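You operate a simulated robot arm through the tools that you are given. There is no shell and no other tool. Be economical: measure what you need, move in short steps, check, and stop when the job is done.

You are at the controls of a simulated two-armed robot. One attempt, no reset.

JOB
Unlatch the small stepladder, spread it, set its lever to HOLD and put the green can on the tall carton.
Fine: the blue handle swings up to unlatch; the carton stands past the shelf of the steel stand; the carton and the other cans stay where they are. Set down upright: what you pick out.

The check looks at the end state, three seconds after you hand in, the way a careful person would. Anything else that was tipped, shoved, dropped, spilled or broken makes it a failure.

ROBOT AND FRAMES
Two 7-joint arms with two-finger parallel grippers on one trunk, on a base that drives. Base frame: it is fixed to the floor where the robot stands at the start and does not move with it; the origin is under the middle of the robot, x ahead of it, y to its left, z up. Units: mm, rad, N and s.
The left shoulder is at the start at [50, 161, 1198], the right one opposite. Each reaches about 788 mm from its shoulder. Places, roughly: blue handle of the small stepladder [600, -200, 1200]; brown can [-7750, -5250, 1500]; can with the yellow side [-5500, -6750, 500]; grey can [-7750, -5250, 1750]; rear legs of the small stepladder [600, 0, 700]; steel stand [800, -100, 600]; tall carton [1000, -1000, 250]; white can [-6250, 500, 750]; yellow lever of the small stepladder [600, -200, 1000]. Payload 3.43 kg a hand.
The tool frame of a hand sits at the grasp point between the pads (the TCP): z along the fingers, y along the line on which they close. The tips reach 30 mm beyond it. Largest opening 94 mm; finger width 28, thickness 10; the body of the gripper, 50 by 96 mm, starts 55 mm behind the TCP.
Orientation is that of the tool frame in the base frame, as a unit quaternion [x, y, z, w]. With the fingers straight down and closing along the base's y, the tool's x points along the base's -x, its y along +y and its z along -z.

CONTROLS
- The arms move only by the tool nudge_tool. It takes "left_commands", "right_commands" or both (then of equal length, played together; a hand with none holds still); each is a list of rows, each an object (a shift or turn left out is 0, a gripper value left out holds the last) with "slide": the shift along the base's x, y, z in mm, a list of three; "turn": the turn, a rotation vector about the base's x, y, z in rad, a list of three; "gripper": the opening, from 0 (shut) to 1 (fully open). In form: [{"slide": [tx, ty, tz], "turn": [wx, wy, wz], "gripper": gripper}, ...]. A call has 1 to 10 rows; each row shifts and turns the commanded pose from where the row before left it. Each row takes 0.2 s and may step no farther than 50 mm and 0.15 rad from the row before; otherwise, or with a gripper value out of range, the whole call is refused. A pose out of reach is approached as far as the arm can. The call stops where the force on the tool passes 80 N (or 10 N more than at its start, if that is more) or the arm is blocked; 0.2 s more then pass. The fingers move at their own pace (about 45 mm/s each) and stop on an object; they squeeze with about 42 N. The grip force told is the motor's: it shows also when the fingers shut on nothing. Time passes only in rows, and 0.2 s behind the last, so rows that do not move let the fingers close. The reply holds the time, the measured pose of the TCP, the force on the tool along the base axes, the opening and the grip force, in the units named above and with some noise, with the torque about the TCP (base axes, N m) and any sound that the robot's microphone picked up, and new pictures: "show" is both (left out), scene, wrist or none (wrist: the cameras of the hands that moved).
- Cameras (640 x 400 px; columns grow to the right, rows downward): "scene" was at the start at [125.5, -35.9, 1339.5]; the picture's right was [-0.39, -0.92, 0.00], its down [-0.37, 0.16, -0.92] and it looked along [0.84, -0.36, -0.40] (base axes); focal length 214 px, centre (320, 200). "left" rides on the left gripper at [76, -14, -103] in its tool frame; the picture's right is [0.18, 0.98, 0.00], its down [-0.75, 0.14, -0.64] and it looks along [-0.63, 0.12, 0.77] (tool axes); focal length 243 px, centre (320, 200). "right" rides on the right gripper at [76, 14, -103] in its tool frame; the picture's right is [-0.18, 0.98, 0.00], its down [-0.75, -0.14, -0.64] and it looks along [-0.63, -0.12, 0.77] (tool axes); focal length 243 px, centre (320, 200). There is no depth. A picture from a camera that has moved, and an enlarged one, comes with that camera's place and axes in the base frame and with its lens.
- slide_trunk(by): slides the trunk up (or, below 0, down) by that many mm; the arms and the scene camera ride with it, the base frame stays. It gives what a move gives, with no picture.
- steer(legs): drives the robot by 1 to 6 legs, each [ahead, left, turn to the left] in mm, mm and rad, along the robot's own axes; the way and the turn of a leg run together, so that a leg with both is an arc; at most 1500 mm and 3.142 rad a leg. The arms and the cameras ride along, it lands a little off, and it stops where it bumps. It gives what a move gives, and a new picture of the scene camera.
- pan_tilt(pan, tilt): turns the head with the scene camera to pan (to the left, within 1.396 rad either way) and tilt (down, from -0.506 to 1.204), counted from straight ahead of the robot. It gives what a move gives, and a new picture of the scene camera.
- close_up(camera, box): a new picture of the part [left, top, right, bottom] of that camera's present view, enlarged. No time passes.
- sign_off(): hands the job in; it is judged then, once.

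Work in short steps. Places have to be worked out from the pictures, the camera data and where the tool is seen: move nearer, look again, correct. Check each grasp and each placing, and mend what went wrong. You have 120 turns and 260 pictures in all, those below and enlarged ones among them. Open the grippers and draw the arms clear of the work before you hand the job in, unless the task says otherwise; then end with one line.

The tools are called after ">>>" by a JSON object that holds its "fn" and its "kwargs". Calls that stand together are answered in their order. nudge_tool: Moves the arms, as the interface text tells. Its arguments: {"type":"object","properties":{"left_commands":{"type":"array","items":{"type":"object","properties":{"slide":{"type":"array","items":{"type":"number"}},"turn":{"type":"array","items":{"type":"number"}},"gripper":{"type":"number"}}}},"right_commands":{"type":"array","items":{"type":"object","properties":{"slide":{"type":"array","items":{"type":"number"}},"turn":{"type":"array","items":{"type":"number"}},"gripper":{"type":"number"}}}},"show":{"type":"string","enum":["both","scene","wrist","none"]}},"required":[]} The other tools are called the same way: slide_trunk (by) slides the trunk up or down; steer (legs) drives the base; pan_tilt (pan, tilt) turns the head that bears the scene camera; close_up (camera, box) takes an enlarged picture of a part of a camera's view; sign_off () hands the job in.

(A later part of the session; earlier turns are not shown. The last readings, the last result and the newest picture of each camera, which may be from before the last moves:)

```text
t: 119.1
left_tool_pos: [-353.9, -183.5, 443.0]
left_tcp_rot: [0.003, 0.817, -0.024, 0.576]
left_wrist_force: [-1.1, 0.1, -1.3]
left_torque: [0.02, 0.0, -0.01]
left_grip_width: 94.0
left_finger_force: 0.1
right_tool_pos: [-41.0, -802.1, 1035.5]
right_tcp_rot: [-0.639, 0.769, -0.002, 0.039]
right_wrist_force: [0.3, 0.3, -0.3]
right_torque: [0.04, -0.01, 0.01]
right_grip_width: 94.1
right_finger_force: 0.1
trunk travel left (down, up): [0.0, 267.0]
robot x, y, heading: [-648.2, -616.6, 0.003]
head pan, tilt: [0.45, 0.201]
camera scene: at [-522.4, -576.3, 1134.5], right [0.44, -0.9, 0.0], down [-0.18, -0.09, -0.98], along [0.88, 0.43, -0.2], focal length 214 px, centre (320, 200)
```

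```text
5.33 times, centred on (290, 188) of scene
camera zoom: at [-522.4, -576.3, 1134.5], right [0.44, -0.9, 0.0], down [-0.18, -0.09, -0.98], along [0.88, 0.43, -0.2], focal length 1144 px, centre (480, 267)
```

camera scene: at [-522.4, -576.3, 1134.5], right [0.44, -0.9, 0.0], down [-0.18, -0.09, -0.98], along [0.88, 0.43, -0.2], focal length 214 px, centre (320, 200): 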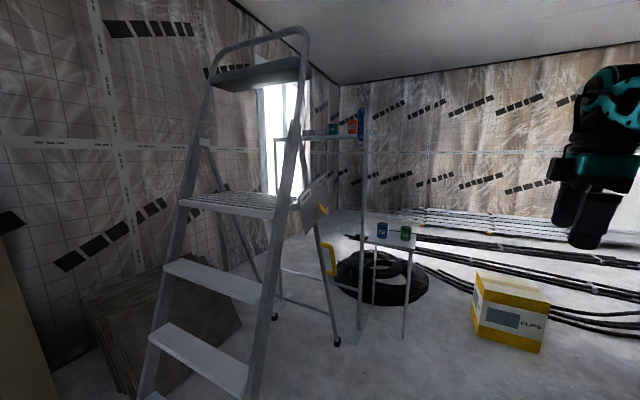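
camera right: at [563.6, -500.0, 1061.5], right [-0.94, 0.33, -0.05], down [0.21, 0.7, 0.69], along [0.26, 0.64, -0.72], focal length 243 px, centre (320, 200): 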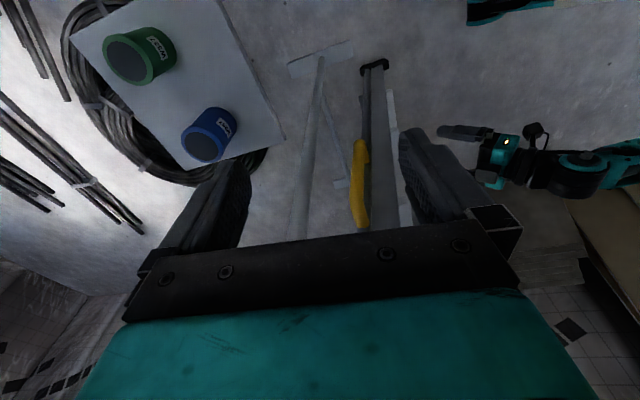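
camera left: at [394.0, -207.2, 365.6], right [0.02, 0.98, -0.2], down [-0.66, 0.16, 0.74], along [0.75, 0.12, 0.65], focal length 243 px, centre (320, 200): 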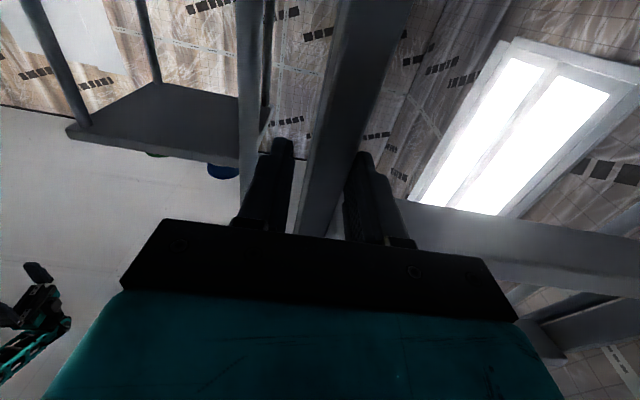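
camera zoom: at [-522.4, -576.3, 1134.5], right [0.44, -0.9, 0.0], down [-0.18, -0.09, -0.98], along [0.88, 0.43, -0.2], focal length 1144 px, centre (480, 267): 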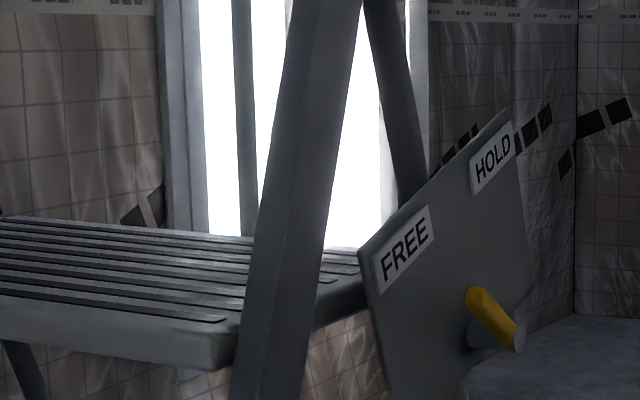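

The ladder is fully spread and stands freely. Lever pivot is about [188, -240, 924], tip [160, -240, 960]; HOLD lies up and to the rear. I raise the left hand, close it, level it, then drive forward alongside.

>>> {"fn": "nudge_tool", "kwargs": {"left_commands": [{"slide": [0, -12, 48], "turn": [0, -0.034, 0], "gripper": 0}, {"slide": [0, -12, 48], "turn": [0, -0.034, 0]}, {"slide": [0, -12, 48], "turn": [0, -0.034, 0]}, {"slide": [0, -12, 48], "turn": [0, -0.034, 0]}, {"slide": [0, -12, 48], "turn": [0, -0.034, 0]}, {"slide": [0, -12, 48], "turn": [0, -0.034, 0]}, {"slide": [0, -12, 48], "turn": [0, -0.034, 0]}, {"slide": [0, -12, 48], "turn": [0, -0.034, 0]}, {"slide": [0, -12, 48], "turn": [0, -0.034, 0]}, {"slide": [0, -12, 48], "turn": [0, -0.034, 0]}], "show": "none"}}

>>> {"fn": "steer", "kwargs": {"legs": [[290, 0, 0]]}}

>>> {"fn": "close_up", "kwargs": {"camera": "left", "box": [100, 0, 500, 250]}}

```text
t: 121.3
left_tool_pos: [-316.9, -230.8, 857.7]
left_tcp_rot: [0.008, 0.707, -0.024, 0.707]
left_wrist_force: [0.4, -0.3, 0.8]
left_torque: [0.02, -0.01, -0.02]
left_grip_width: 0.3
left_finger_force: 33.2
left hand out of reach, approached as far as the arm can: row 8, 9, 10
right_tool_pos: [-40.9, -802.7, 1034.0]
right_tcp_rot: [-0.638, 0.769, -0.002, 0.039]
right_wrist_force: [0.2, 0.1, -0.1]
right_torque: [-0.02, 0.02, -0.01]
right_grip_width: 93.8
right_finger_force: 0.1
trunk travel left (down, up): [0.0, 267.0]
robot x, y, heading: [-649.0, -620.4, 0.0]
head pan, tilt: [0.45, 0.201]
```

```text
t: 123.3
left_tool_pos: [-29.2, -231.7, 857.9]
left_tcp_rot: [0.009, 0.707, -0.025, 0.707]
left_wrist_force: [0.2, 0.0, 0.1]
left_torque: [0.0, -0.03, 0.01]
left_grip_width: 0.1
left_finger_force: 33.2
right_tool_pos: [242.7, -804.8, 1033.8]
right_tcp_rot: [-0.637, 0.77, -0.003, 0.04]
right_wrist_force: [0.0, -0.1, 0.6]
right_torque: [0.04, 0.02, -0.01]
right_grip_width: 94.1
right_finger_force: 0.1
trunk travel left (down, up): [0.0, 267.0]
robot x, y, heading: [-361.0, -615.8, -0.007]
head pan, tilt: [0.45, 0.201]
camera scene: at [-235.6, -576.8, 1134.5], right [0.43, -0.9, 0.0], down [-0.18, -0.09, -0.98], along [0.88, 0.42, -0.2], focal length 214 px, centre (320, 200)
```

scene: 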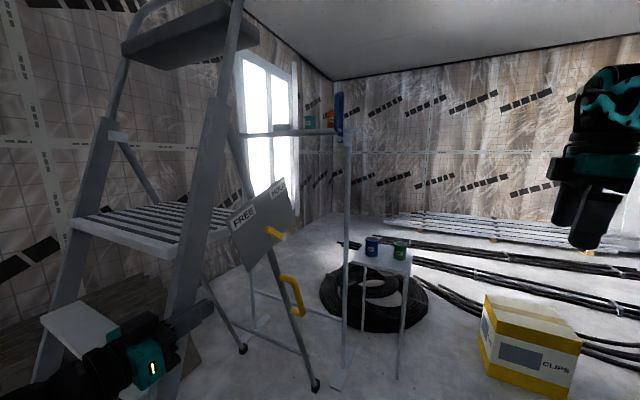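

```text
1.60 times, centred on (300, 125) of left
camera zoom: at [-132.4, -243.8, 781.5], right [0.05, 0.98, -0.21], down [-0.63, 0.19, 0.75], along [0.77, 0.09, 0.63], focal length 388 px, centre (352, 320)
```

zoom: 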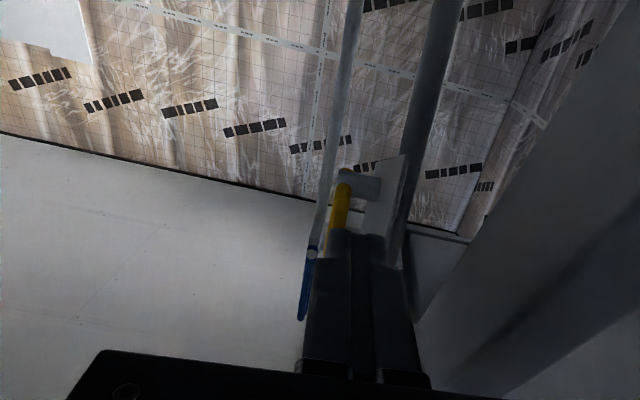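

>>> {"fn": "close_up", "kwargs": {"camera": "scene", "box": [215, 170, 315, 270]}}

>>> {"fn": "nudge_tool", "kwargs": {"left_commands": [{"slide": [0, -12, 20]}, {"slide": [10, -10, 25]}, {"slide": [10, -5, 30]}], "show": "both"}}

```text
4.00 times, centred on (265, 220) of scene
camera zoom: at [-235.6, -576.8, 1134.5], right [0.43, -0.9, 0.0], down [-0.18, -0.09, -0.98], along [0.88, 0.42, -0.2], focal length 858 px, centre (540, 120)
```

zoom: 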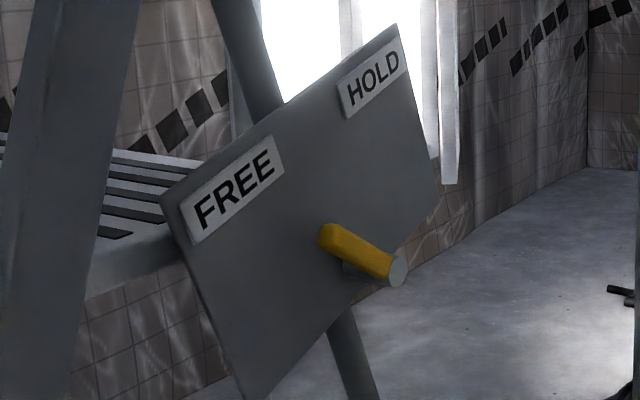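

```text
t: 124.1
left_tool_pos: [8.5, -226.8, 915.7]
left_tcp_rot: [0.009, 0.707, -0.025, 0.707]
left_wrist_force: [1.4, 0.3, -0.8]
left_torque: [0.01, 0.0, -0.02]
left_grip_width: 0.1
left_finger_force: 32.7
left hand out of reach, approached as far as the arm can: row 1, 2, 3
right_tool_pos: [244.5, -805.3, 1033.2]
right_tcp_rot: [-0.637, 0.77, -0.002, 0.04]
right_wrist_force: [0.8, 0.8, 0.9]
right_torque: [-0.02, -0.01, -0.01]
right_grip_width: 94.1
right_finger_force: 0.0
trunk travel left (down, up): [0.0, 267.0]
robot x, y, heading: [-358.3, -619.5, -0.006]
head pan, tilt: [0.45, 0.201]
camera scene: at [-235.6, -576.8, 1134.4], right [0.43, -0.9, 0.0], down [-0.18, -0.09, -0.98], along [0.88, 0.42, -0.2], focal length 214 px, centre (320, 200)
camera left: at [-94.0, -239.3, 839.8], right [0.05, 0.98, -0.21], down [-0.63, 0.19, 0.75], along [0.77, 0.09, 0.63], focal length 243 px, centre (320, 200)
```

scene: 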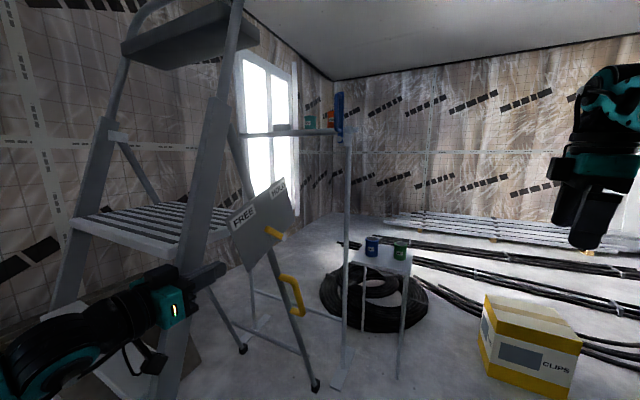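
left: 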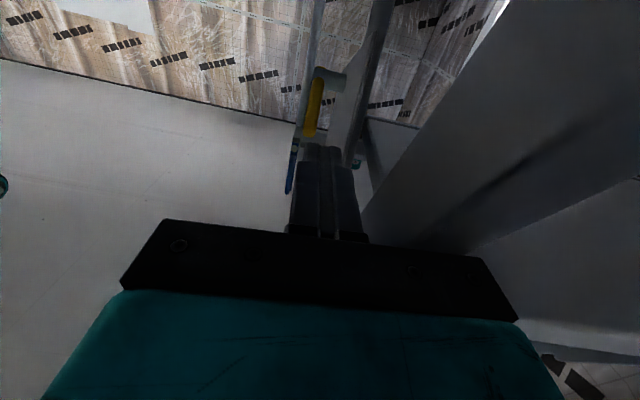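

The hand is too near the stile and at a fold limit. I back the robot 140 mm and shift right 40 mm so the arm can extend along y≈-262.

>>> {"fn": "steer", "kwargs": {"legs": [[-140, -40, 0]]}}

>>> {"fn": "nudge_tool", "kwargs": {"left_commands": [{"slide": [35, 2, 12]}, {"slide": [40, 2, 12]}, {"slide": [40, 0, 5]}, {"slide": [40, 0, 0]}], "show": "both"}}

```text
t: 125.5
left_tool_pos: [-131.4, -267.0, 916.2]
left_tcp_rot: [0.009, 0.707, -0.025, 0.707]
left_wrist_force: [-0.5, 0.1, 0.2]
left_torque: [0.0, 0.0, -0.01]
left_grip_width: 0.0
left_finger_force: 33.0
right_tool_pos: [104.5, -843.9, 1035.6]
right_tcp_rot: [-0.637, 0.769, -0.003, 0.04]
right_wrist_force: [-0.4, -0.6, 0.3]
right_torque: [0.03, 0.0, 0.01]
right_grip_width: 94.0
right_finger_force: 0.0
trunk travel left (down, up): [0.0, 267.0]
robot x, y, heading: [-499.8, -655.9, -0.003]
head pan, tilt: [0.45, 0.201]
camera scene: at [-375.4, -616.7, 1134.5], right [0.43, -0.9, 0.0], down [-0.18, -0.09, -0.98], along [0.88, 0.43, -0.2], focal length 214 px, centre (320, 200)
```

scene: 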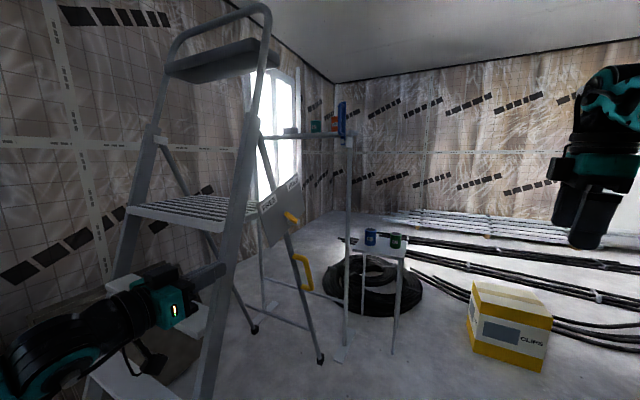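

```text
t: 126.5
left_tool_pos: [24.1, -262.1, 944.5]
left_tcp_rot: [0.01, 0.707, -0.024, 0.707]
left_wrist_force: [0.8, 0.0, 0.8]
left_torque: [0.02, -0.01, -0.01]
left_grip_width: 0.0
left_finger_force: 32.9
right_tool_pos: [103.9, -844.6, 1034.8]
right_tcp_rot: [-0.637, 0.77, -0.002, 0.039]
right_wrist_force: [0.2, 0.3, 0.4]
right_torque: [0.01, -0.02, 0.02]
right_grip_width: 94.0
right_finger_force: 0.1
trunk travel left (down, up): [0.0, 267.0]
robot x, y, heading: [-500.9, -659.5, 0.001]
head pan, tilt: [0.45, 0.201]
camera scene: at [-375.2, -616.7, 1134.4], right [0.43, -0.9, 0.0], down [-0.18, -0.09, -0.98], along [0.88, 0.43, -0.2], focal length 214 px, centre (320, 200)
camera left: at [-78.3, -274.2, 869.3], right [0.05, 0.98, -0.2], down [-0.63, 0.19, 0.75], along [0.77, 0.1, 0.63], focal length 243 px, centre (320, 200)
```

scene: 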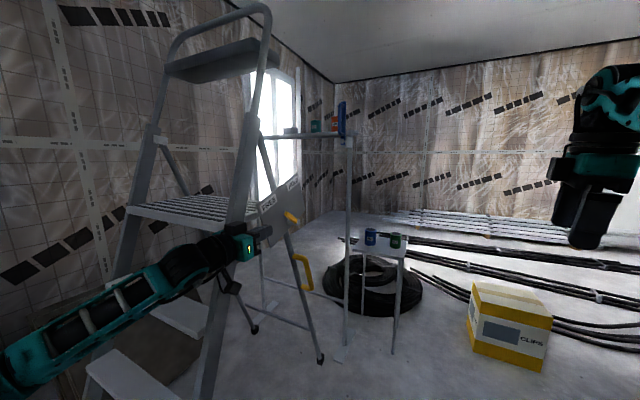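
left: 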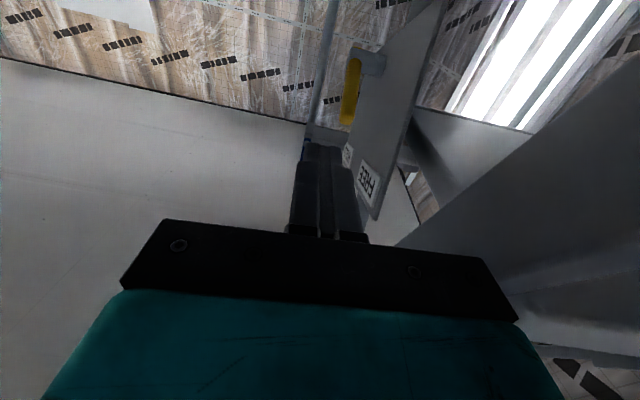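

Lever tip is near [161, -240, 958] and pivot near [205, -245, 914]. I yaw the fingers slightly inward for stile clearance and advance toward the lever's front side.

>>> {"fn": "nudge_tool", "kwargs": {"left_commands": [{"slide": [10, 4, 3], "turn": [0, 0, 0.06]}, {"slide": [20, 4, 3], "turn": [0, 0, 0.06]}, {"slide": [30, 0, 0]}, {"slide": [20, 0, 0]}], "show": "both"}}

>>> {"fn": "close_up", "kwargs": {"camera": "scene", "box": [215, 170, 335, 270]}}

>>> {"fn": "close_up", "kwargs": {"camera": "left", "box": [240, 30, 440, 230]}}

```text
t: 127.5
left_tool_pos: [104.9, -255.2, 951.4]
left_tcp_rot: [-0.033, 0.706, 0.018, 0.707]
left_wrist_force: [0.0, 0.9, -0.6]
left_torque: [0.01, -0.01, 0.0]
left_grip_width: 0.0
left_finger_force: 33.1
right_tool_pos: [104.9, -844.6, 1034.2]
right_tcp_rot: [-0.638, 0.769, -0.003, 0.039]
right_wrist_force: [0.8, -0.2, -0.2]
right_torque: [0.01, -0.02, -0.01]
right_grip_width: 94.0
right_finger_force: 0.1
trunk travel left (down, up): [0.0, 267.0]
robot x, y, heading: [-503.2, -659.2, -0.004]
head pan, tilt: [0.45, 0.201]
camera scene: at [-375.2, -616.7, 1134.5], right [0.43, -0.9, 0.0], down [-0.18, -0.09, -0.98], along [0.88, 0.43, -0.2], focal length 214 px, centre (320, 200)
camera left: at [4.0, -279.3, 875.1], right [-0.07, 0.98, -0.21], down [-0.65, 0.11, 0.75], along [0.76, 0.19, 0.63], focal length 243 px, centre (320, 200)
```

scene: 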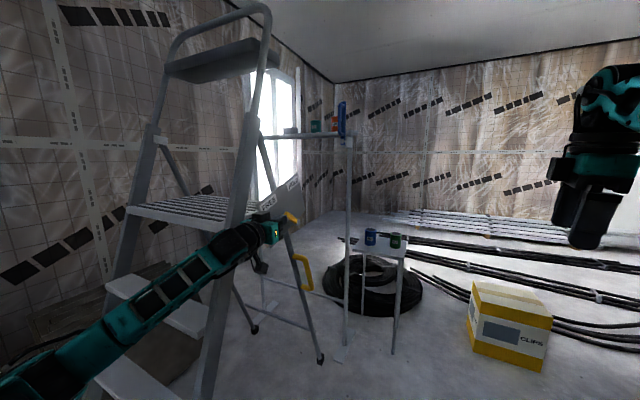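
left: 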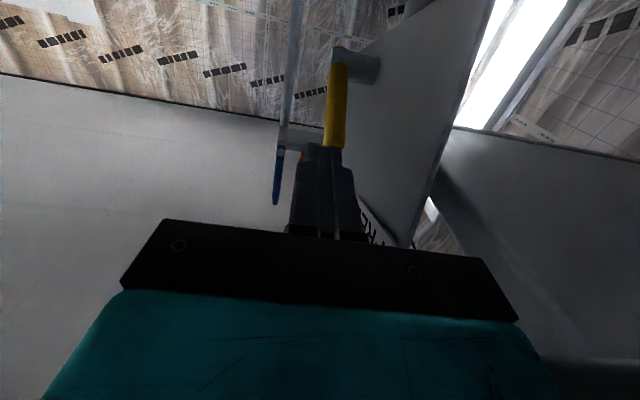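

```text
4.00 times, centred on (275, 220) of scene
camera zoom: at [-375.2, -616.7, 1134.5], right [0.43, -0.9, 0.0], down [-0.18, -0.09, -0.98], along [0.88, 0.43, -0.2], focal length 858 px, centre (500, 120)
```

zoom: 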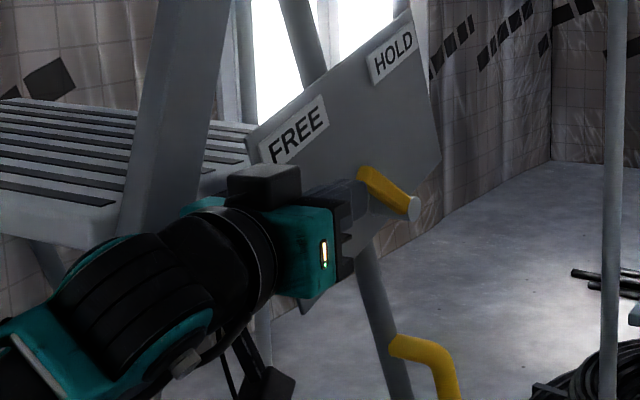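

```text
2.00 times, centred on (340, 130) of left
camera zoom: at [4.0, -279.3, 875.1], right [-0.07, 0.98, -0.21], down [-0.65, 0.11, 0.75], along [0.76, 0.19, 0.63], focal length 485 px, centre (280, 340)
```

zoom: 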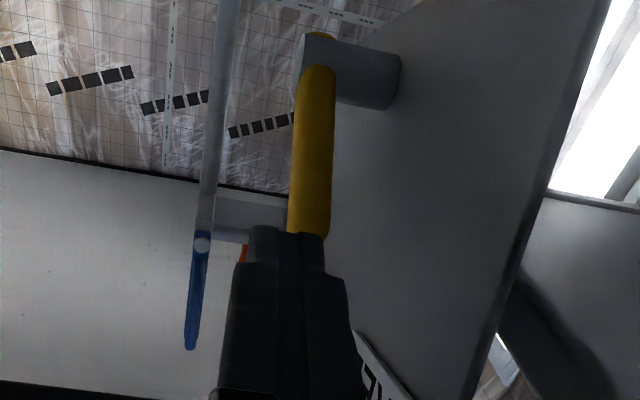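

The fingertip is lined up just ahead of the lever tip. I push it rearward in small steps.

>>> {"fn": "nudge_tool", "kwargs": {"left_commands": [{"slide": [12, 4, 0]}, {"slide": [10, 0, 0]}, {"slide": [10, 0, 0]}, {"slide": [10, 0, 0]}, {"slide": [8, 0, 0]}], "show": "scene"}}

>>> {"fn": "close_up", "kwargs": {"camera": "scene", "box": [215, 170, 335, 270]}}

>>> {"fn": "close_up", "kwargs": {"camera": "left", "box": [240, 30, 440, 230]}}

```text
t: 128.7
left_tool_pos: [156.4, -252.0, 947.8]
left_tcp_rot: [-0.034, 0.709, 0.016, 0.704]
left_wrist_force: [-7.4, -0.7, 0.9]
left_torque: [0.01, -0.17, 0.05]
left_grip_width: 0.0
left_finger_force: 32.8
right_tool_pos: [105.9, -844.7, 1034.0]
right_tcp_rot: [-0.636, 0.77, -0.002, 0.039]
right_wrist_force: [0.0, 1.0, -0.8]
right_torque: [0.02, 0.03, 0.03]
right_grip_width: 94.0
right_finger_force: 0.0
trunk travel left (down, up): [0.0, 267.0]
robot x, y, heading: [-499.8, -655.4, 0.002]
head pan, tilt: [0.45, 0.201]
camera scene: at [-374.9, -616.8, 1134.2], right [0.43, -0.9, 0.0], down [-0.18, -0.09, -0.98], along [0.88, 0.42, -0.2], focal length 214 px, centre (320, 200)
```

scene: 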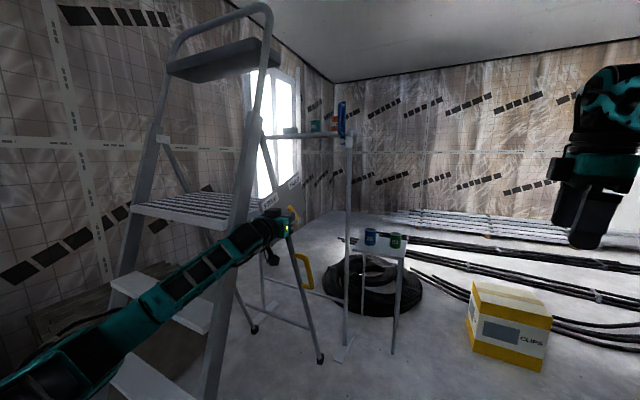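

```text
4.00 times, centred on (275, 220) of scene
camera zoom: at [-374.9, -616.8, 1134.2], right [0.43, -0.9, 0.0], down [-0.18, -0.09, -0.98], along [0.88, 0.42, -0.2], focal length 858 px, centre (500, 120)
```

zoom: 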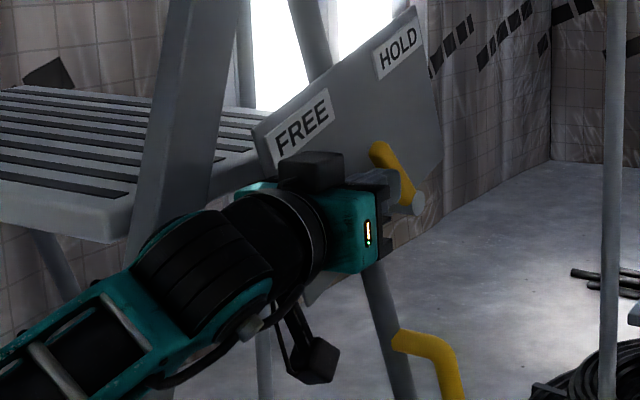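

```text
2.00 times, centred on (340, 130) of left
camera zoom: at [54.4, -276.7, 871.6], right [-0.07, 0.98, -0.21], down [-0.65, 0.11, 0.75], along [0.76, 0.19, 0.62], focal length 485 px, centre (280, 340)
```

zoom: 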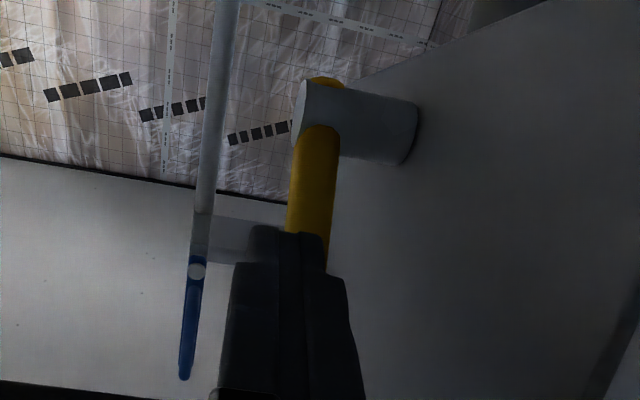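

The lever is turning with light force. I push on another 25 mm.

>>> {"fn": "nudge_tool", "kwargs": {"left_commands": [{"slide": [8, 0, 3]}, {"slide": [8, 0, 3]}, {"slide": [8, 0, 2]}], "show": "none"}}

>>> {"fn": "close_up", "kwargs": {"camera": "scene", "box": [215, 170, 335, 270]}}

>>> {"fn": "close_up", "kwargs": {"camera": "left", "box": [240, 30, 440, 230]}}

```text
t: 129.5
left_tool_pos: [177.9, -251.2, 957.9]
left_tcp_rot: [-0.033, 0.707, 0.017, 0.706]
left_wrist_force: [-0.6, 0.2, -0.8]
left_torque: [-0.03, -0.03, 0.02]
left_grip_width: 0.0
left_finger_force: 33.4
right_tool_pos: [104.6, -844.7, 1033.5]
right_tcp_rot: [-0.638, 0.769, -0.003, 0.039]
right_wrist_force: [-0.8, -0.4, 0.3]
right_torque: [0.03, -0.02, 0.02]
right_grip_width: 94.0
right_finger_force: 0.1
trunk travel left (down, up): [0.0, 267.0]
robot x, y, heading: [-502.9, -657.2, 0.003]
head pan, tilt: [0.45, 0.201]
```

```text
4.00 times, centred on (275, 220) of scene
camera zoom: at [-375.2, -616.7, 1134.5], right [0.43, -0.9, 0.0], down [-0.18, -0.09, -0.98], along [0.88, 0.43, -0.2], focal length 858 px, centre (500, 120)
```

zoom: 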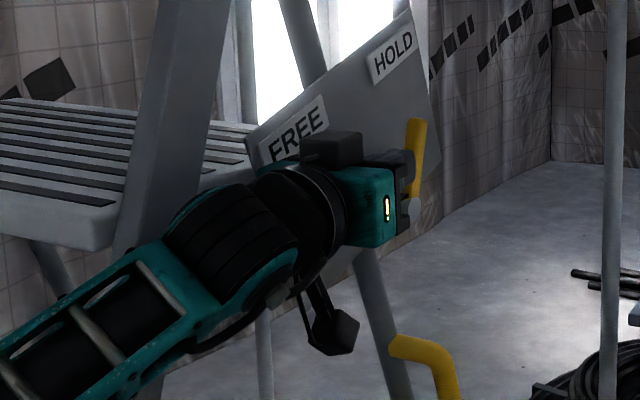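

```text
2.00 times, centred on (340, 130) of left
camera zoom: at [77.1, -276.5, 882.3], right [-0.07, 0.98, -0.21], down [-0.65, 0.11, 0.75], along [0.76, 0.19, 0.63], focal length 485 px, centre (280, 340)
```

zoom: 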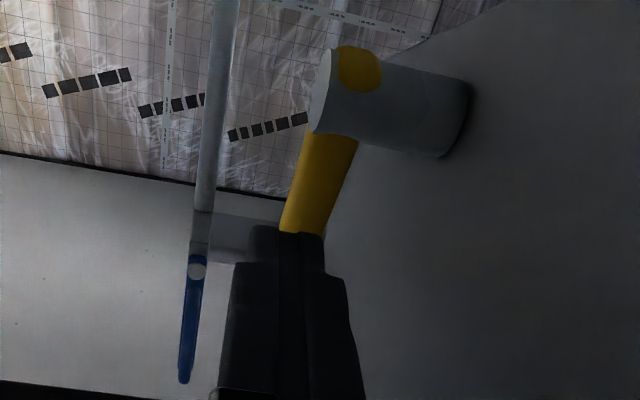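

The lever now points at HOLD (force dropped, it snapped over). I press a little more to confirm it is at its stop, then withdraw.

>>> {"fn": "nudge_tool", "kwargs": {"left_commands": [{"slide": [6, 0, 0]}, {"slide": [6, 0, 0]}, {"slide": [4, 0, 0]}], "show": "none"}}

>>> {"fn": "close_up", "kwargs": {"camera": "scene", "box": [215, 170, 335, 270]}}

```text
t: 130.3
left_tool_pos: [193.6, -251.4, 959.7]
left_tcp_rot: [-0.034, 0.706, 0.017, 0.707]
left_wrist_force: [0.7, 0.0, -0.5]
left_torque: [-0.02, -0.01, 0.0]
left_grip_width: 0.1
left_finger_force: 33.3
right_tool_pos: [104.5, -844.1, 1034.3]
right_tcp_rot: [-0.637, 0.77, -0.002, 0.04]
right_wrist_force: [0.6, 0.6, 0.1]
right_torque: [0.03, -0.01, 0.03]
right_grip_width: 94.2
right_finger_force: 0.1
trunk travel left (down, up): [0.0, 267.0]
robot x, y, heading: [-498.0, -655.6, 0.002]
head pan, tilt: [0.45, 0.201]
```

```text
4.00 times, centred on (275, 220) of scene
camera zoom: at [-375.3, -616.7, 1134.5], right [0.43, -0.9, 0.0], down [-0.18, -0.09, -0.98], along [0.88, 0.43, -0.2], focal length 858 px, centre (500, 120)
```

zoom: 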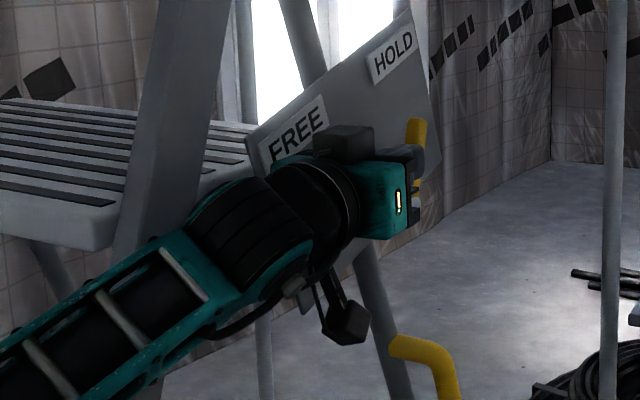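

The lever is over and free of force at HOLD. I withdraw the left hand and turn it fingers-down, staying high.

>>> {"fn": "nudge_tool", "kwargs": {"left_commands": [{"slide": [-40, -3, 0]}, {"slide": [-40, -5, 0]}, {"slide": [-40, -15, 0]}, {"slide": [-40, -25, 0]}, {"slide": [-30, -35, 10]}, {"slide": [-20, -40, 15]}], "show": "none"}}

>>> {"fn": "nudge_tool", "kwargs": {"left_commands": [{"slide": [0, -30, 15], "turn": [0, 0.15, 0]}, {"slide": [0, -20, 15], "turn": [0, 0.15, 0]}, {"slide": [0, -10, 10], "turn": [0, 0.15, 0]}, {"turn": [0, 0.15, 0]}, {"turn": [0, 0.15, 0]}, {"turn": [0, 0.15, 0]}, {"turn": [0, 0.15, 0]}, {"turn": [0, 0.15, 0]}, {"turn": [0, 0.15, 0]}, {"turn": [0, 0.15, 0], "gripper": 1}], "show": "scene"}}

>>> {"fn": "close_up", "kwargs": {"camera": "scene", "box": [100, 60, 400, 247]}}

```text
t: 131.7
left_tool_pos: [10.7, -325.3, 965.2]
left_tcp_rot: [-0.033, 0.707, 0.018, 0.706]
left_wrist_force: [-0.9, -0.3, 0.1]
left_torque: [0.02, 0.03, 0.01]
left_grip_width: 0.1
left_finger_force: 32.6
left hand out of reach, approached as far as the arm can: row 5, 6
right_tool_pos: [105.5, -845.7, 1034.2]
right_tcp_rot: [-0.637, 0.769, -0.002, 0.04]
right_wrist_force: [-0.5, 1.3, 0.3]
right_torque: [-0.01, 0.02, 0.0]
right_grip_width: 94.1
right_finger_force: 0.1
trunk travel left (down, up): [0.0, 267.0]
robot x, y, heading: [-499.3, -657.2, 0.003]
head pan, tilt: [0.45, 0.201]
```

```text
t: 133.9
left_tool_pos: [11.4, -384.0, 1006.9]
left_tcp_rot: [-0.012, 0.999, 0.035, 0.036]
left_wrist_force: [0.3, -0.3, -0.3]
left_torque: [0.02, -0.02, 0.04]
left_grip_width: 32.1
left_finger_force: 0.0
right_tool_pos: [104.1, -844.9, 1033.7]
right_tcp_rot: [-0.638, 0.769, -0.004, 0.04]
right_wrist_force: [0.4, -0.3, -0.7]
right_torque: [0.01, -0.04, -0.03]
right_grip_width: 93.8
right_finger_force: 0.0
trunk travel left (down, up): [0.0, 267.0]
robot x, y, heading: [-499.5, -656.0, -0.006]
head pan, tilt: [0.45, 0.201]
camera scene: at [-375.3, -616.8, 1134.5], right [0.43, -0.9, 0.0], down [-0.18, -0.09, -0.98], along [0.88, 0.43, -0.2], focal length 214 px, centre (320, 200)
```

scene: 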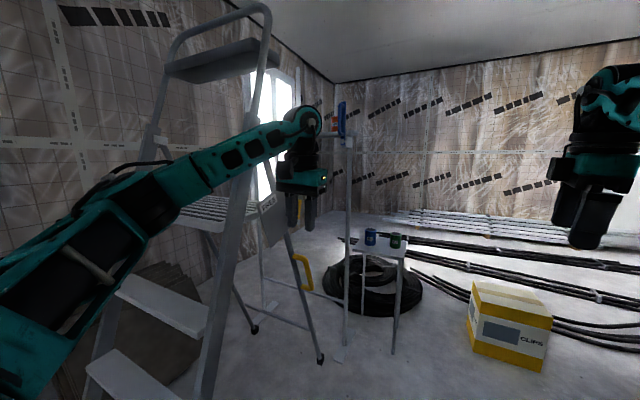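

```text
2.13 times, centred on (250, 154) of scene
camera zoom: at [-375.3, -616.8, 1134.5], right [0.43, -0.9, 0.0], down [-0.18, -0.09, -0.98], along [0.88, 0.43, -0.2], focal length 458 px, centre (469, 299)
```

zoom: 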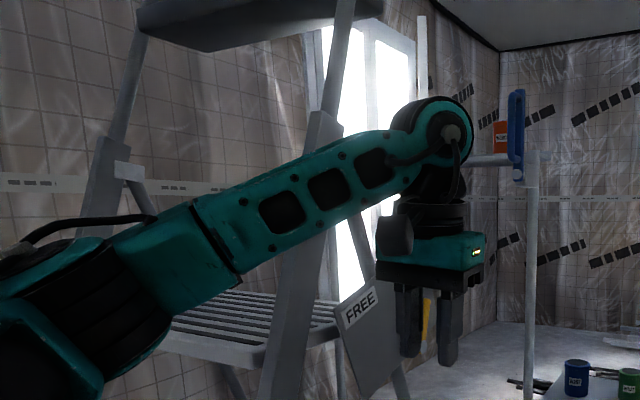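

Lever stays; I bring the left hand inboard, straighten it, and drive toward the small shelf for the green can, stopping short to look.

>>> {"fn": "nudge_tool", "kwargs": {"left_commands": [{"slide": [0, -35, 0], "turn": [0, 0.07, 0]}, {"slide": [0, -35, 0]}, {"slide": [0, -30, 0]}], "show": "none"}}

>>> {"fn": "steer", "kwargs": {"legs": [[0, -40, 0], [700, 0, 0]]}}

>>> {"fn": "pan_tilt", "kwargs": {"pan": -0.1, "tilt": 0.6}}

```text
t: 134.7
left_tool_pos: [11.2, -484.5, 1007.0]
left_tcp_rot: [-0.011, 0.999, 0.036, 0.001]
left_wrist_force: [-0.1, 0.4, -0.3]
left_torque: [0.01, -0.03, 0.03]
left_grip_width: 94.0
left_finger_force: 0.1
right_tool_pos: [104.4, -845.1, 1034.3]
right_tcp_rot: [-0.637, 0.77, -0.003, 0.039]
right_wrist_force: [0.3, 0.1, -0.2]
right_torque: [-0.01, -0.02, 0.01]
right_grip_width: 94.0
right_finger_force: 0.1
trunk travel left (down, up): [0.0, 267.0]
robot x, y, heading: [-499.5, -653.2, -0.001]
head pan, tilt: [0.45, 0.201]
```

```text
t: 139.2
left_tool_pos: [718.9, -519.1, 1006.7]
left_tcp_rot: [-0.013, 0.999, 0.036, 0.002]
left_wrist_force: [0.0, 0.1, -0.2]
left_torque: [0.01, -0.01, 0.01]
left_grip_width: 93.9
left_finger_force: 0.0
right_tool_pos: [814.5, -880.1, 1034.2]
right_tcp_rot: [-0.64, 0.767, -0.002, 0.04]
right_wrist_force: [-0.2, 0.2, -0.2]
right_torque: [0.01, 0.05, 0.02]
right_grip_width: 94.1
right_finger_force: 0.0
trunk travel left (down, up): [0.0, 267.0]
robot x, y, heading: [209.7, -697.1, 0.004]
head pan, tilt: [0.45, 0.201]
camera scene: at [332.7, -654.7, 1134.4], right [0.44, -0.9, 0.0], down [-0.18, -0.09, -0.98], along [0.88, 0.43, -0.2], focal length 214 px, centre (320, 200)
```

scene: 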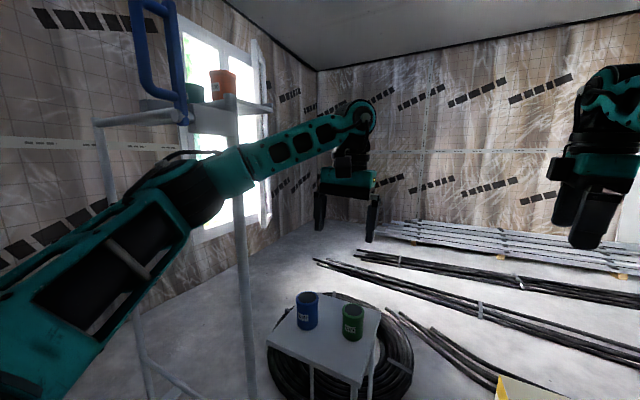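

```text
t: 140.2
left_tool_pos: [718.5, -519.6, 1007.9]
left_tcp_rot: [-0.013, 0.999, 0.036, 0.002]
left_wrist_force: [-0.3, -0.6, 0.3]
left_torque: [-0.03, 0.03, 0.0]
left_grip_width: 94.1
left_finger_force: 0.0
right_tool_pos: [814.4, -881.4, 1034.2]
right_tcp_rot: [-0.639, 0.768, -0.003, 0.04]
right_wrist_force: [0.4, -0.2, -0.7]
right_torque: [0.01, 0.01, -0.04]
right_grip_width: 93.9
right_finger_force: 0.0
trunk travel left (down, up): [0.0, 267.0]
robot x, y, heading: [206.0, -695.2, 0.004]
head pan, tilt: [-0.099, 0.6]
camera scene: at [336.9, -703.9, 1097.7], right [-0.09, -1.0, 0.0], down [-0.56, 0.05, -0.83], along [0.82, -0.08, -0.56], focal length 214 px, centre (320, 200)
```

scene: 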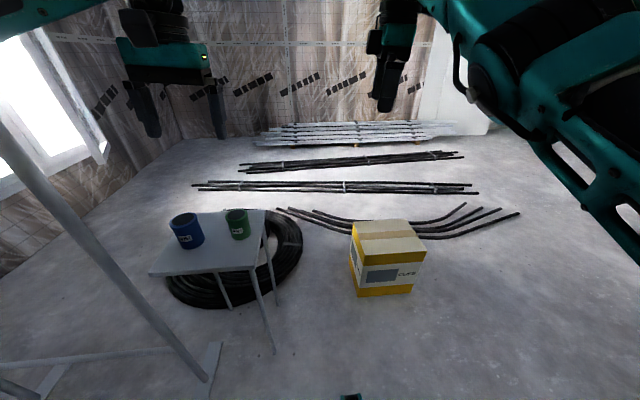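

>>> {"fn": "close_up", "kwargs": {"camera": "left", "box": [0, 0, 639, 399]}}

>>> {"fn": "close_up", "kwargs": {"camera": "scene", "box": [140, 190, 300, 290]}}

>>> {"fn": "close_up", "kwargs": {"camera": "scene", "box": [320, 200, 480, 300]}}

```text
1.00 times, centred on (320, 200) of left (not enlarged: the box is as wide or as high as the picture)
camera zoom: at [642.8, -544.5, 1107.8], right [-0.21, 0.98, 0.07], down [0.75, 0.11, 0.65], along [0.63, 0.19, -0.75], focal length 243 px, centre (320, 200)
```

zoom: 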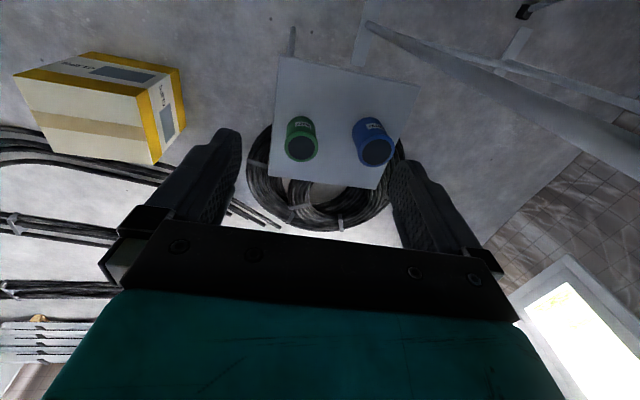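

```text
4.00 times, centred on (220, 240) of scene
camera zoom: at [336.9, -703.9, 1097.7], right [-0.09, -1.0, 0.0], down [-0.56, 0.05, -0.83], along [0.82, -0.08, -0.56], focal length 858 px, centre (720, 40)
```

zoom: 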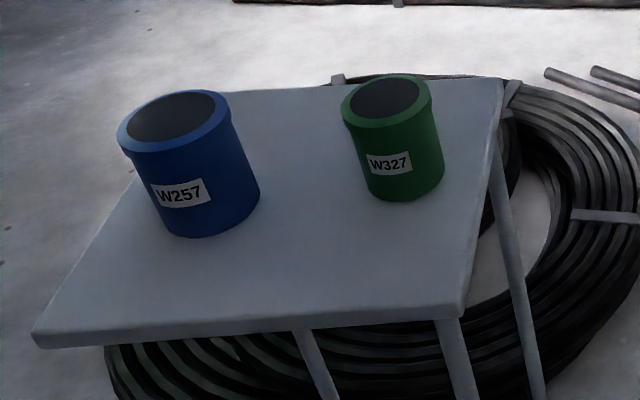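

```text
4.00 times, centred on (400, 250) of scene
camera zoom: at [336.9, -703.9, 1097.7], right [-0.09, -1.0, 0.0], down [-0.56, 0.05, -0.83], along [0.82, -0.08, -0.56], focal length 858 px, centre (0, 0)
```

zoom: 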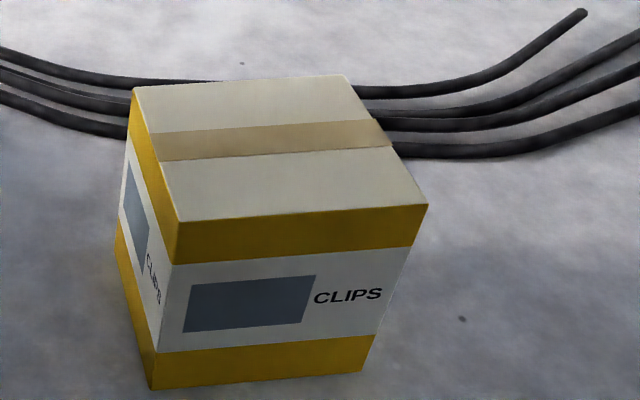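

Green can (W327): rim centre about [852, -507, 716], diameter ≈66, standing on the shelf at z≈640. I drive 100 mm closer and move above it.

>>> {"fn": "steer", "kwargs": {"legs": [[100, 0, 0]]}}

>>> {"fn": "nudge_tool", "kwargs": {"left_commands": [{"slide": [12, 4, -40]}, {"slide": [12, 4, -45]}, {"slide": [10, 4, -45]}, {"slide": [0, 0, -45]}], "show": "both"}}

```text
t: 141.3
left_tool_pos: [816.2, -519.6, 1006.9]
left_tcp_rot: [-0.014, 0.999, 0.036, 0.002]
left_wrist_force: [0.5, -0.7, -0.1]
left_torque: [-0.02, -0.02, 0.0]
left_grip_width: 93.7
left_finger_force: 0.1
right_tool_pos: [912.4, -880.6, 1034.3]
right_tcp_rot: [-0.639, 0.768, -0.003, 0.039]
right_wrist_force: [-0.2, -0.3, -0.2]
right_torque: [0.07, 0.03, 0.04]
right_grip_width: 94.0
right_finger_force: 0.1
trunk travel left (down, up): [0.0, 267.0]
robot x, y, heading: [309.4, -698.9, 0.004]
head pan, tilt: [-0.099, 0.6]
camera scene: at [435.1, -703.7, 1097.6], right [-0.1, -1.0, 0.0], down [-0.56, 0.05, -0.82], along [0.82, -0.08, -0.57], focal length 214 px, centre (320, 200)
```

scene: 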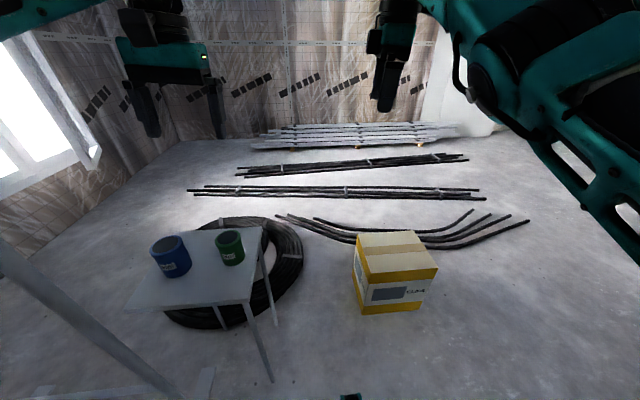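

```text
t: 142.3
left_tool_pos: [852.0, -507.3, 833.9]
left_tcp_rot: [-0.013, 0.999, 0.036, 0.001]
left_wrist_force: [0.2, 0.9, -0.7]
left_torque: [0.01, 0.0, -0.02]
left_grip_width: 94.3
left_finger_force: 0.0
right_tool_pos: [912.1, -880.6, 1033.7]
right_tcp_rot: [-0.639, 0.768, -0.004, 0.04]
right_wrist_force: [-0.8, -1.0, -0.4]
right_torque: [0.0, -0.01, -0.01]
right_grip_width: 93.7
right_finger_force: 0.1
trunk travel left (down, up): [0.0, 267.0]
robot x, y, heading: [307.7, -696.9, 0.004]
head pan, tilt: [-0.099, 0.6]
camera scene: at [435.0, -703.6, 1097.7], right [-0.1, -1.0, 0.0], down [-0.56, 0.05, -0.82], along [0.82, -0.08, -0.57], focal length 214 px, centre (320, 200)
camera left: at [775.5, -531.9, 934.4], right [-0.21, 0.98, 0.07], down [0.75, 0.12, 0.65], along [0.63, 0.19, -0.75], focal length 243 px, centre (320, 200)
```

scene: 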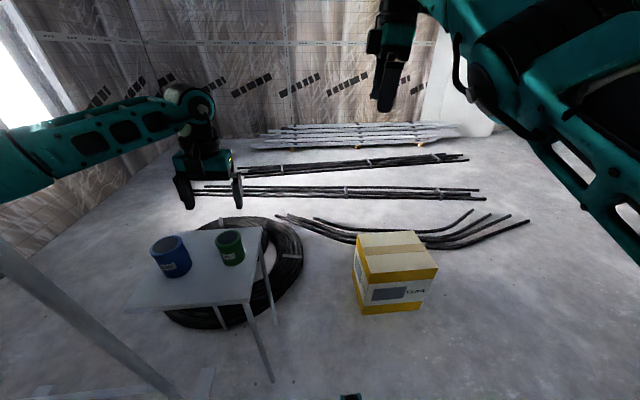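
left: 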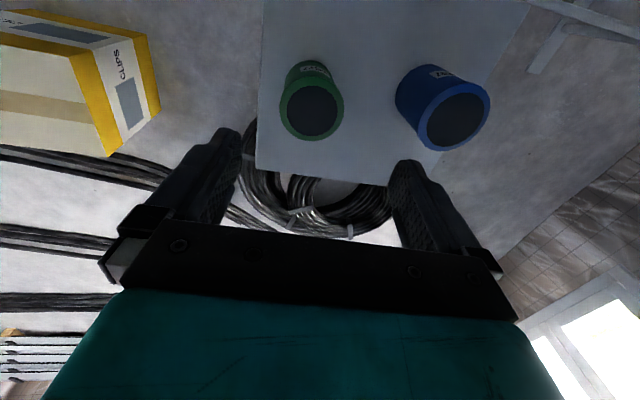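

Alignment is good (can axis ≈[853, -508]). I descend around the can.

>>> {"fn": "nudge_tool", "kwargs": {"left_commands": [{"slide": [1, -1, -40]}, {"slide": [0, 0, -40]}, {"slide": [0, 0, -35]}, {"slide": [0, 0, -25]}], "show": "both"}}

>>> {"fn": "close_up", "kwargs": {"camera": "scene", "box": [130, 180, 310, 292]}}

```text
t: 143.3
left_tool_pos: [852.1, -505.8, 691.4]
left_tcp_rot: [-0.013, 0.999, 0.036, 0.002]
left_wrist_force: [-1.1, -0.1, 0.8]
left_torque: [-0.04, 0.01, -0.02]
left_grip_width: 93.8
left_finger_force: 0.0
right_tool_pos: [912.0, -879.5, 1034.9]
right_tcp_rot: [-0.639, 0.768, -0.003, 0.04]
right_wrist_force: [0.1, -0.4, -0.1]
right_torque: [0.01, 0.02, 0.02]
right_grip_width: 94.2
right_finger_force: 0.0
trunk travel left (down, up): [0.0, 267.0]
robot x, y, heading: [303.8, -696.4, 0.003]
head pan, tilt: [-0.099, 0.6]
camera scene: at [434.9, -703.7, 1097.7], right [-0.1, -1.0, 0.0], down [-0.56, 0.05, -0.83], along [0.82, -0.08, -0.57], focal length 214 px, centre (320, 200)
camera left: at [776.4, -531.5, 792.0], right [-0.21, 0.98, 0.07], down [0.75, 0.11, 0.65], along [0.63, 0.19, -0.75], focal length 243 px, centre (320, 200)
```

scene: 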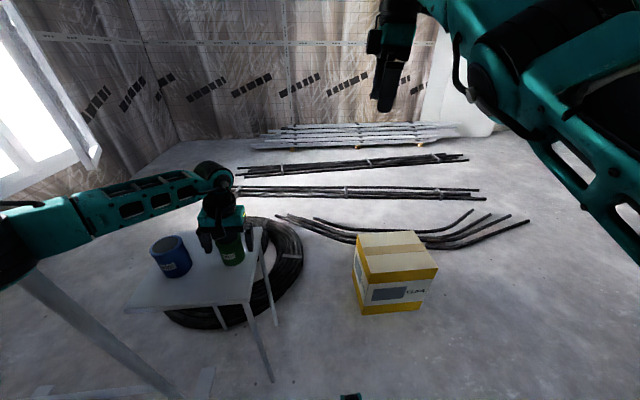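
left: 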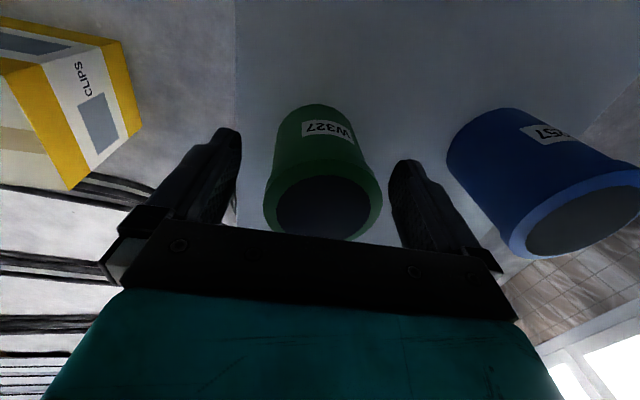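

```text
3.56 times, centred on (220, 236) of scene
camera zoom: at [434.9, -703.7, 1097.7], right [-0.1, -1.0, 0.0], down [-0.56, 0.05, -0.83], along [0.82, -0.08, -0.57], focal length 763 px, centre (676, 72)
```

zoom: 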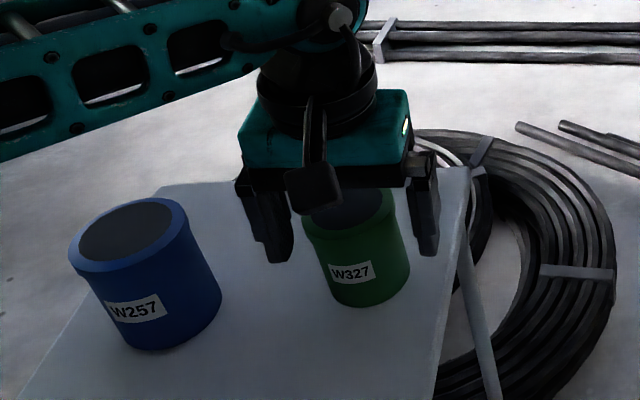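

The can is centred between the fingers. I close on it.

>>> {"fn": "nudge_tool", "kwargs": {"left_commands": [{"slide": [0, 0, -3], "gripper": 0.6}, {"gripper": 0.5}, {"gripper": 0.4}, {"gripper": 0.3}, {}, {}], "show": "wrist"}}

```text
t: 144.7
left_tool_pos: [852.7, -507.3, 688.6]
left_tcp_rot: [-0.013, 0.999, 0.036, 0.001]
left_wrist_force: [1.4, 0.7, 1.3]
left_torque: [0.01, -0.07, 0.04]
left_grip_width: 67.9
left_finger_force: 42.3
right_tool_pos: [912.2, -879.2, 1034.0]
right_tcp_rot: [-0.64, 0.768, -0.003, 0.04]
right_wrist_force: [-0.5, -0.4, -0.2]
right_torque: [-0.02, -0.03, -0.03]
right_grip_width: 94.0
right_finger_force: 0.1
trunk travel left (down, up): [0.0, 267.0]
robot x, y, heading: [305.8, -695.5, 0.006]
head pan, tilt: [-0.099, 0.6]
camera left: at [776.6, -532.4, 789.9], right [-0.21, 0.98, 0.07], down [0.75, 0.11, 0.65], along [0.63, 0.19, -0.75], focal length 243 px, centre (320, 200)
```

left: 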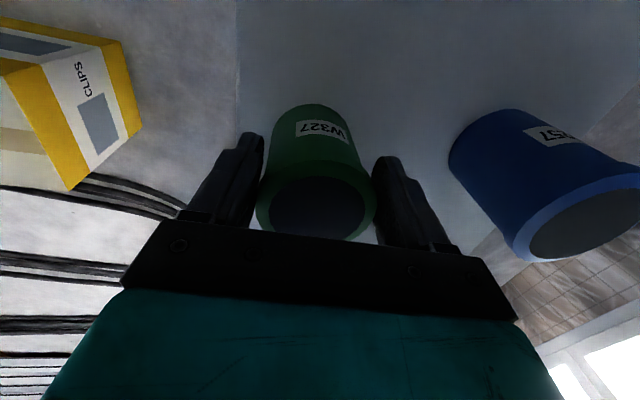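

Firm grip (68 mm, 42 N). I lift the can straight up and check it.

>>> {"fn": "nudge_tool", "kwargs": {"left_commands": [{"slide": [0, 0, 10]}, {"slide": [0, 0, 20]}, {"slide": [0, 0, 40]}, {"slide": [0, 0, 45]}, {"slide": [0, 0, 45]}, {"slide": [0, 0, 45]}], "show": "both"}}

>>> {"fn": "close_up", "kwargs": {"camera": "scene", "box": [130, 90, 310, 290]}}

```text
t: 146.1
left_tool_pos: [850.5, -508.2, 892.8]
left_tcp_rot: [-0.013, 0.999, 0.036, 0.001]
left_wrist_force: [-0.2, -0.2, -1.9]
left_torque: [-0.03, -0.01, 0.03]
left_grip_width: 67.7
left_finger_force: 42.4
right_tool_pos: [912.0, -880.6, 1035.0]
right_tcp_rot: [-0.639, 0.768, -0.002, 0.04]
right_wrist_force: [0.0, 0.9, 0.5]
right_torque: [-0.02, -0.02, 0.02]
right_grip_width: 93.8
right_finger_force: 0.0
trunk travel left (down, up): [0.0, 267.0]
robot x, y, heading: [309.6, -695.7, 0.006]
head pan, tilt: [-0.099, 0.6]
camera scene: at [434.8, -703.8, 1097.7], right [-0.1, -1.0, 0.0], down [-0.56, 0.05, -0.83], along [0.82, -0.08, -0.56], focal length 214 px, centre (320, 200)
camera left: at [775.1, -533.7, 994.3], right [-0.21, 0.98, 0.07], down [0.75, 0.11, 0.65], along [0.63, 0.19, -0.75], focal length 243 px, centre (320, 200)
```

scene: 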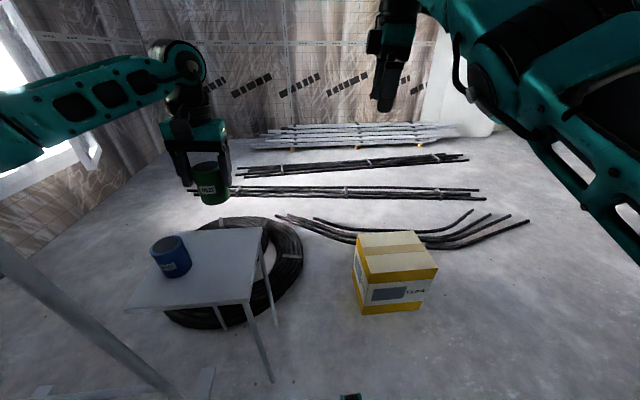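
left: 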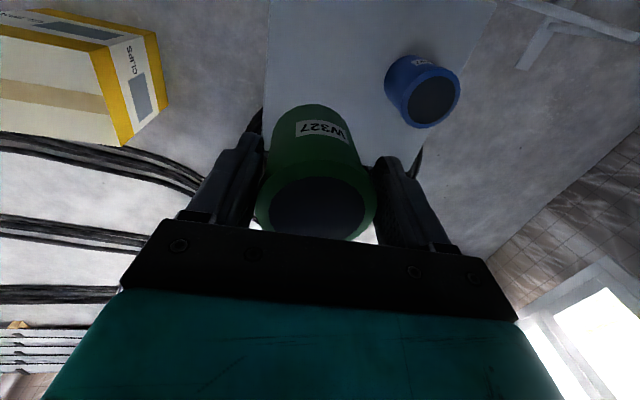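

```text
2.00 times, centred on (220, 190) of scene
camera zoom: at [434.8, -703.8, 1097.7], right [-0.1, -1.0, 0.0], down [-0.56, 0.05, -0.83], along [0.82, -0.08, -0.56], focal length 429 px, centre (520, 220)
```

zoom: 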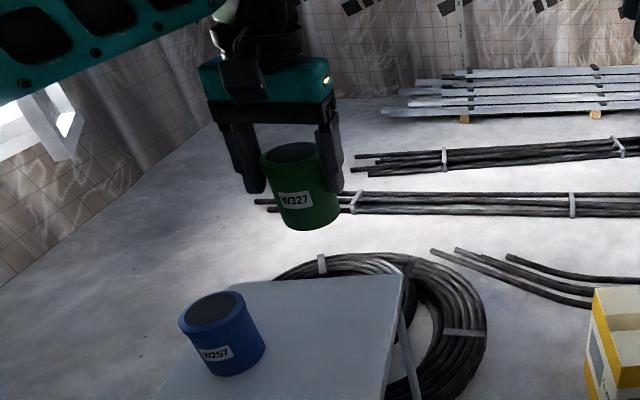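

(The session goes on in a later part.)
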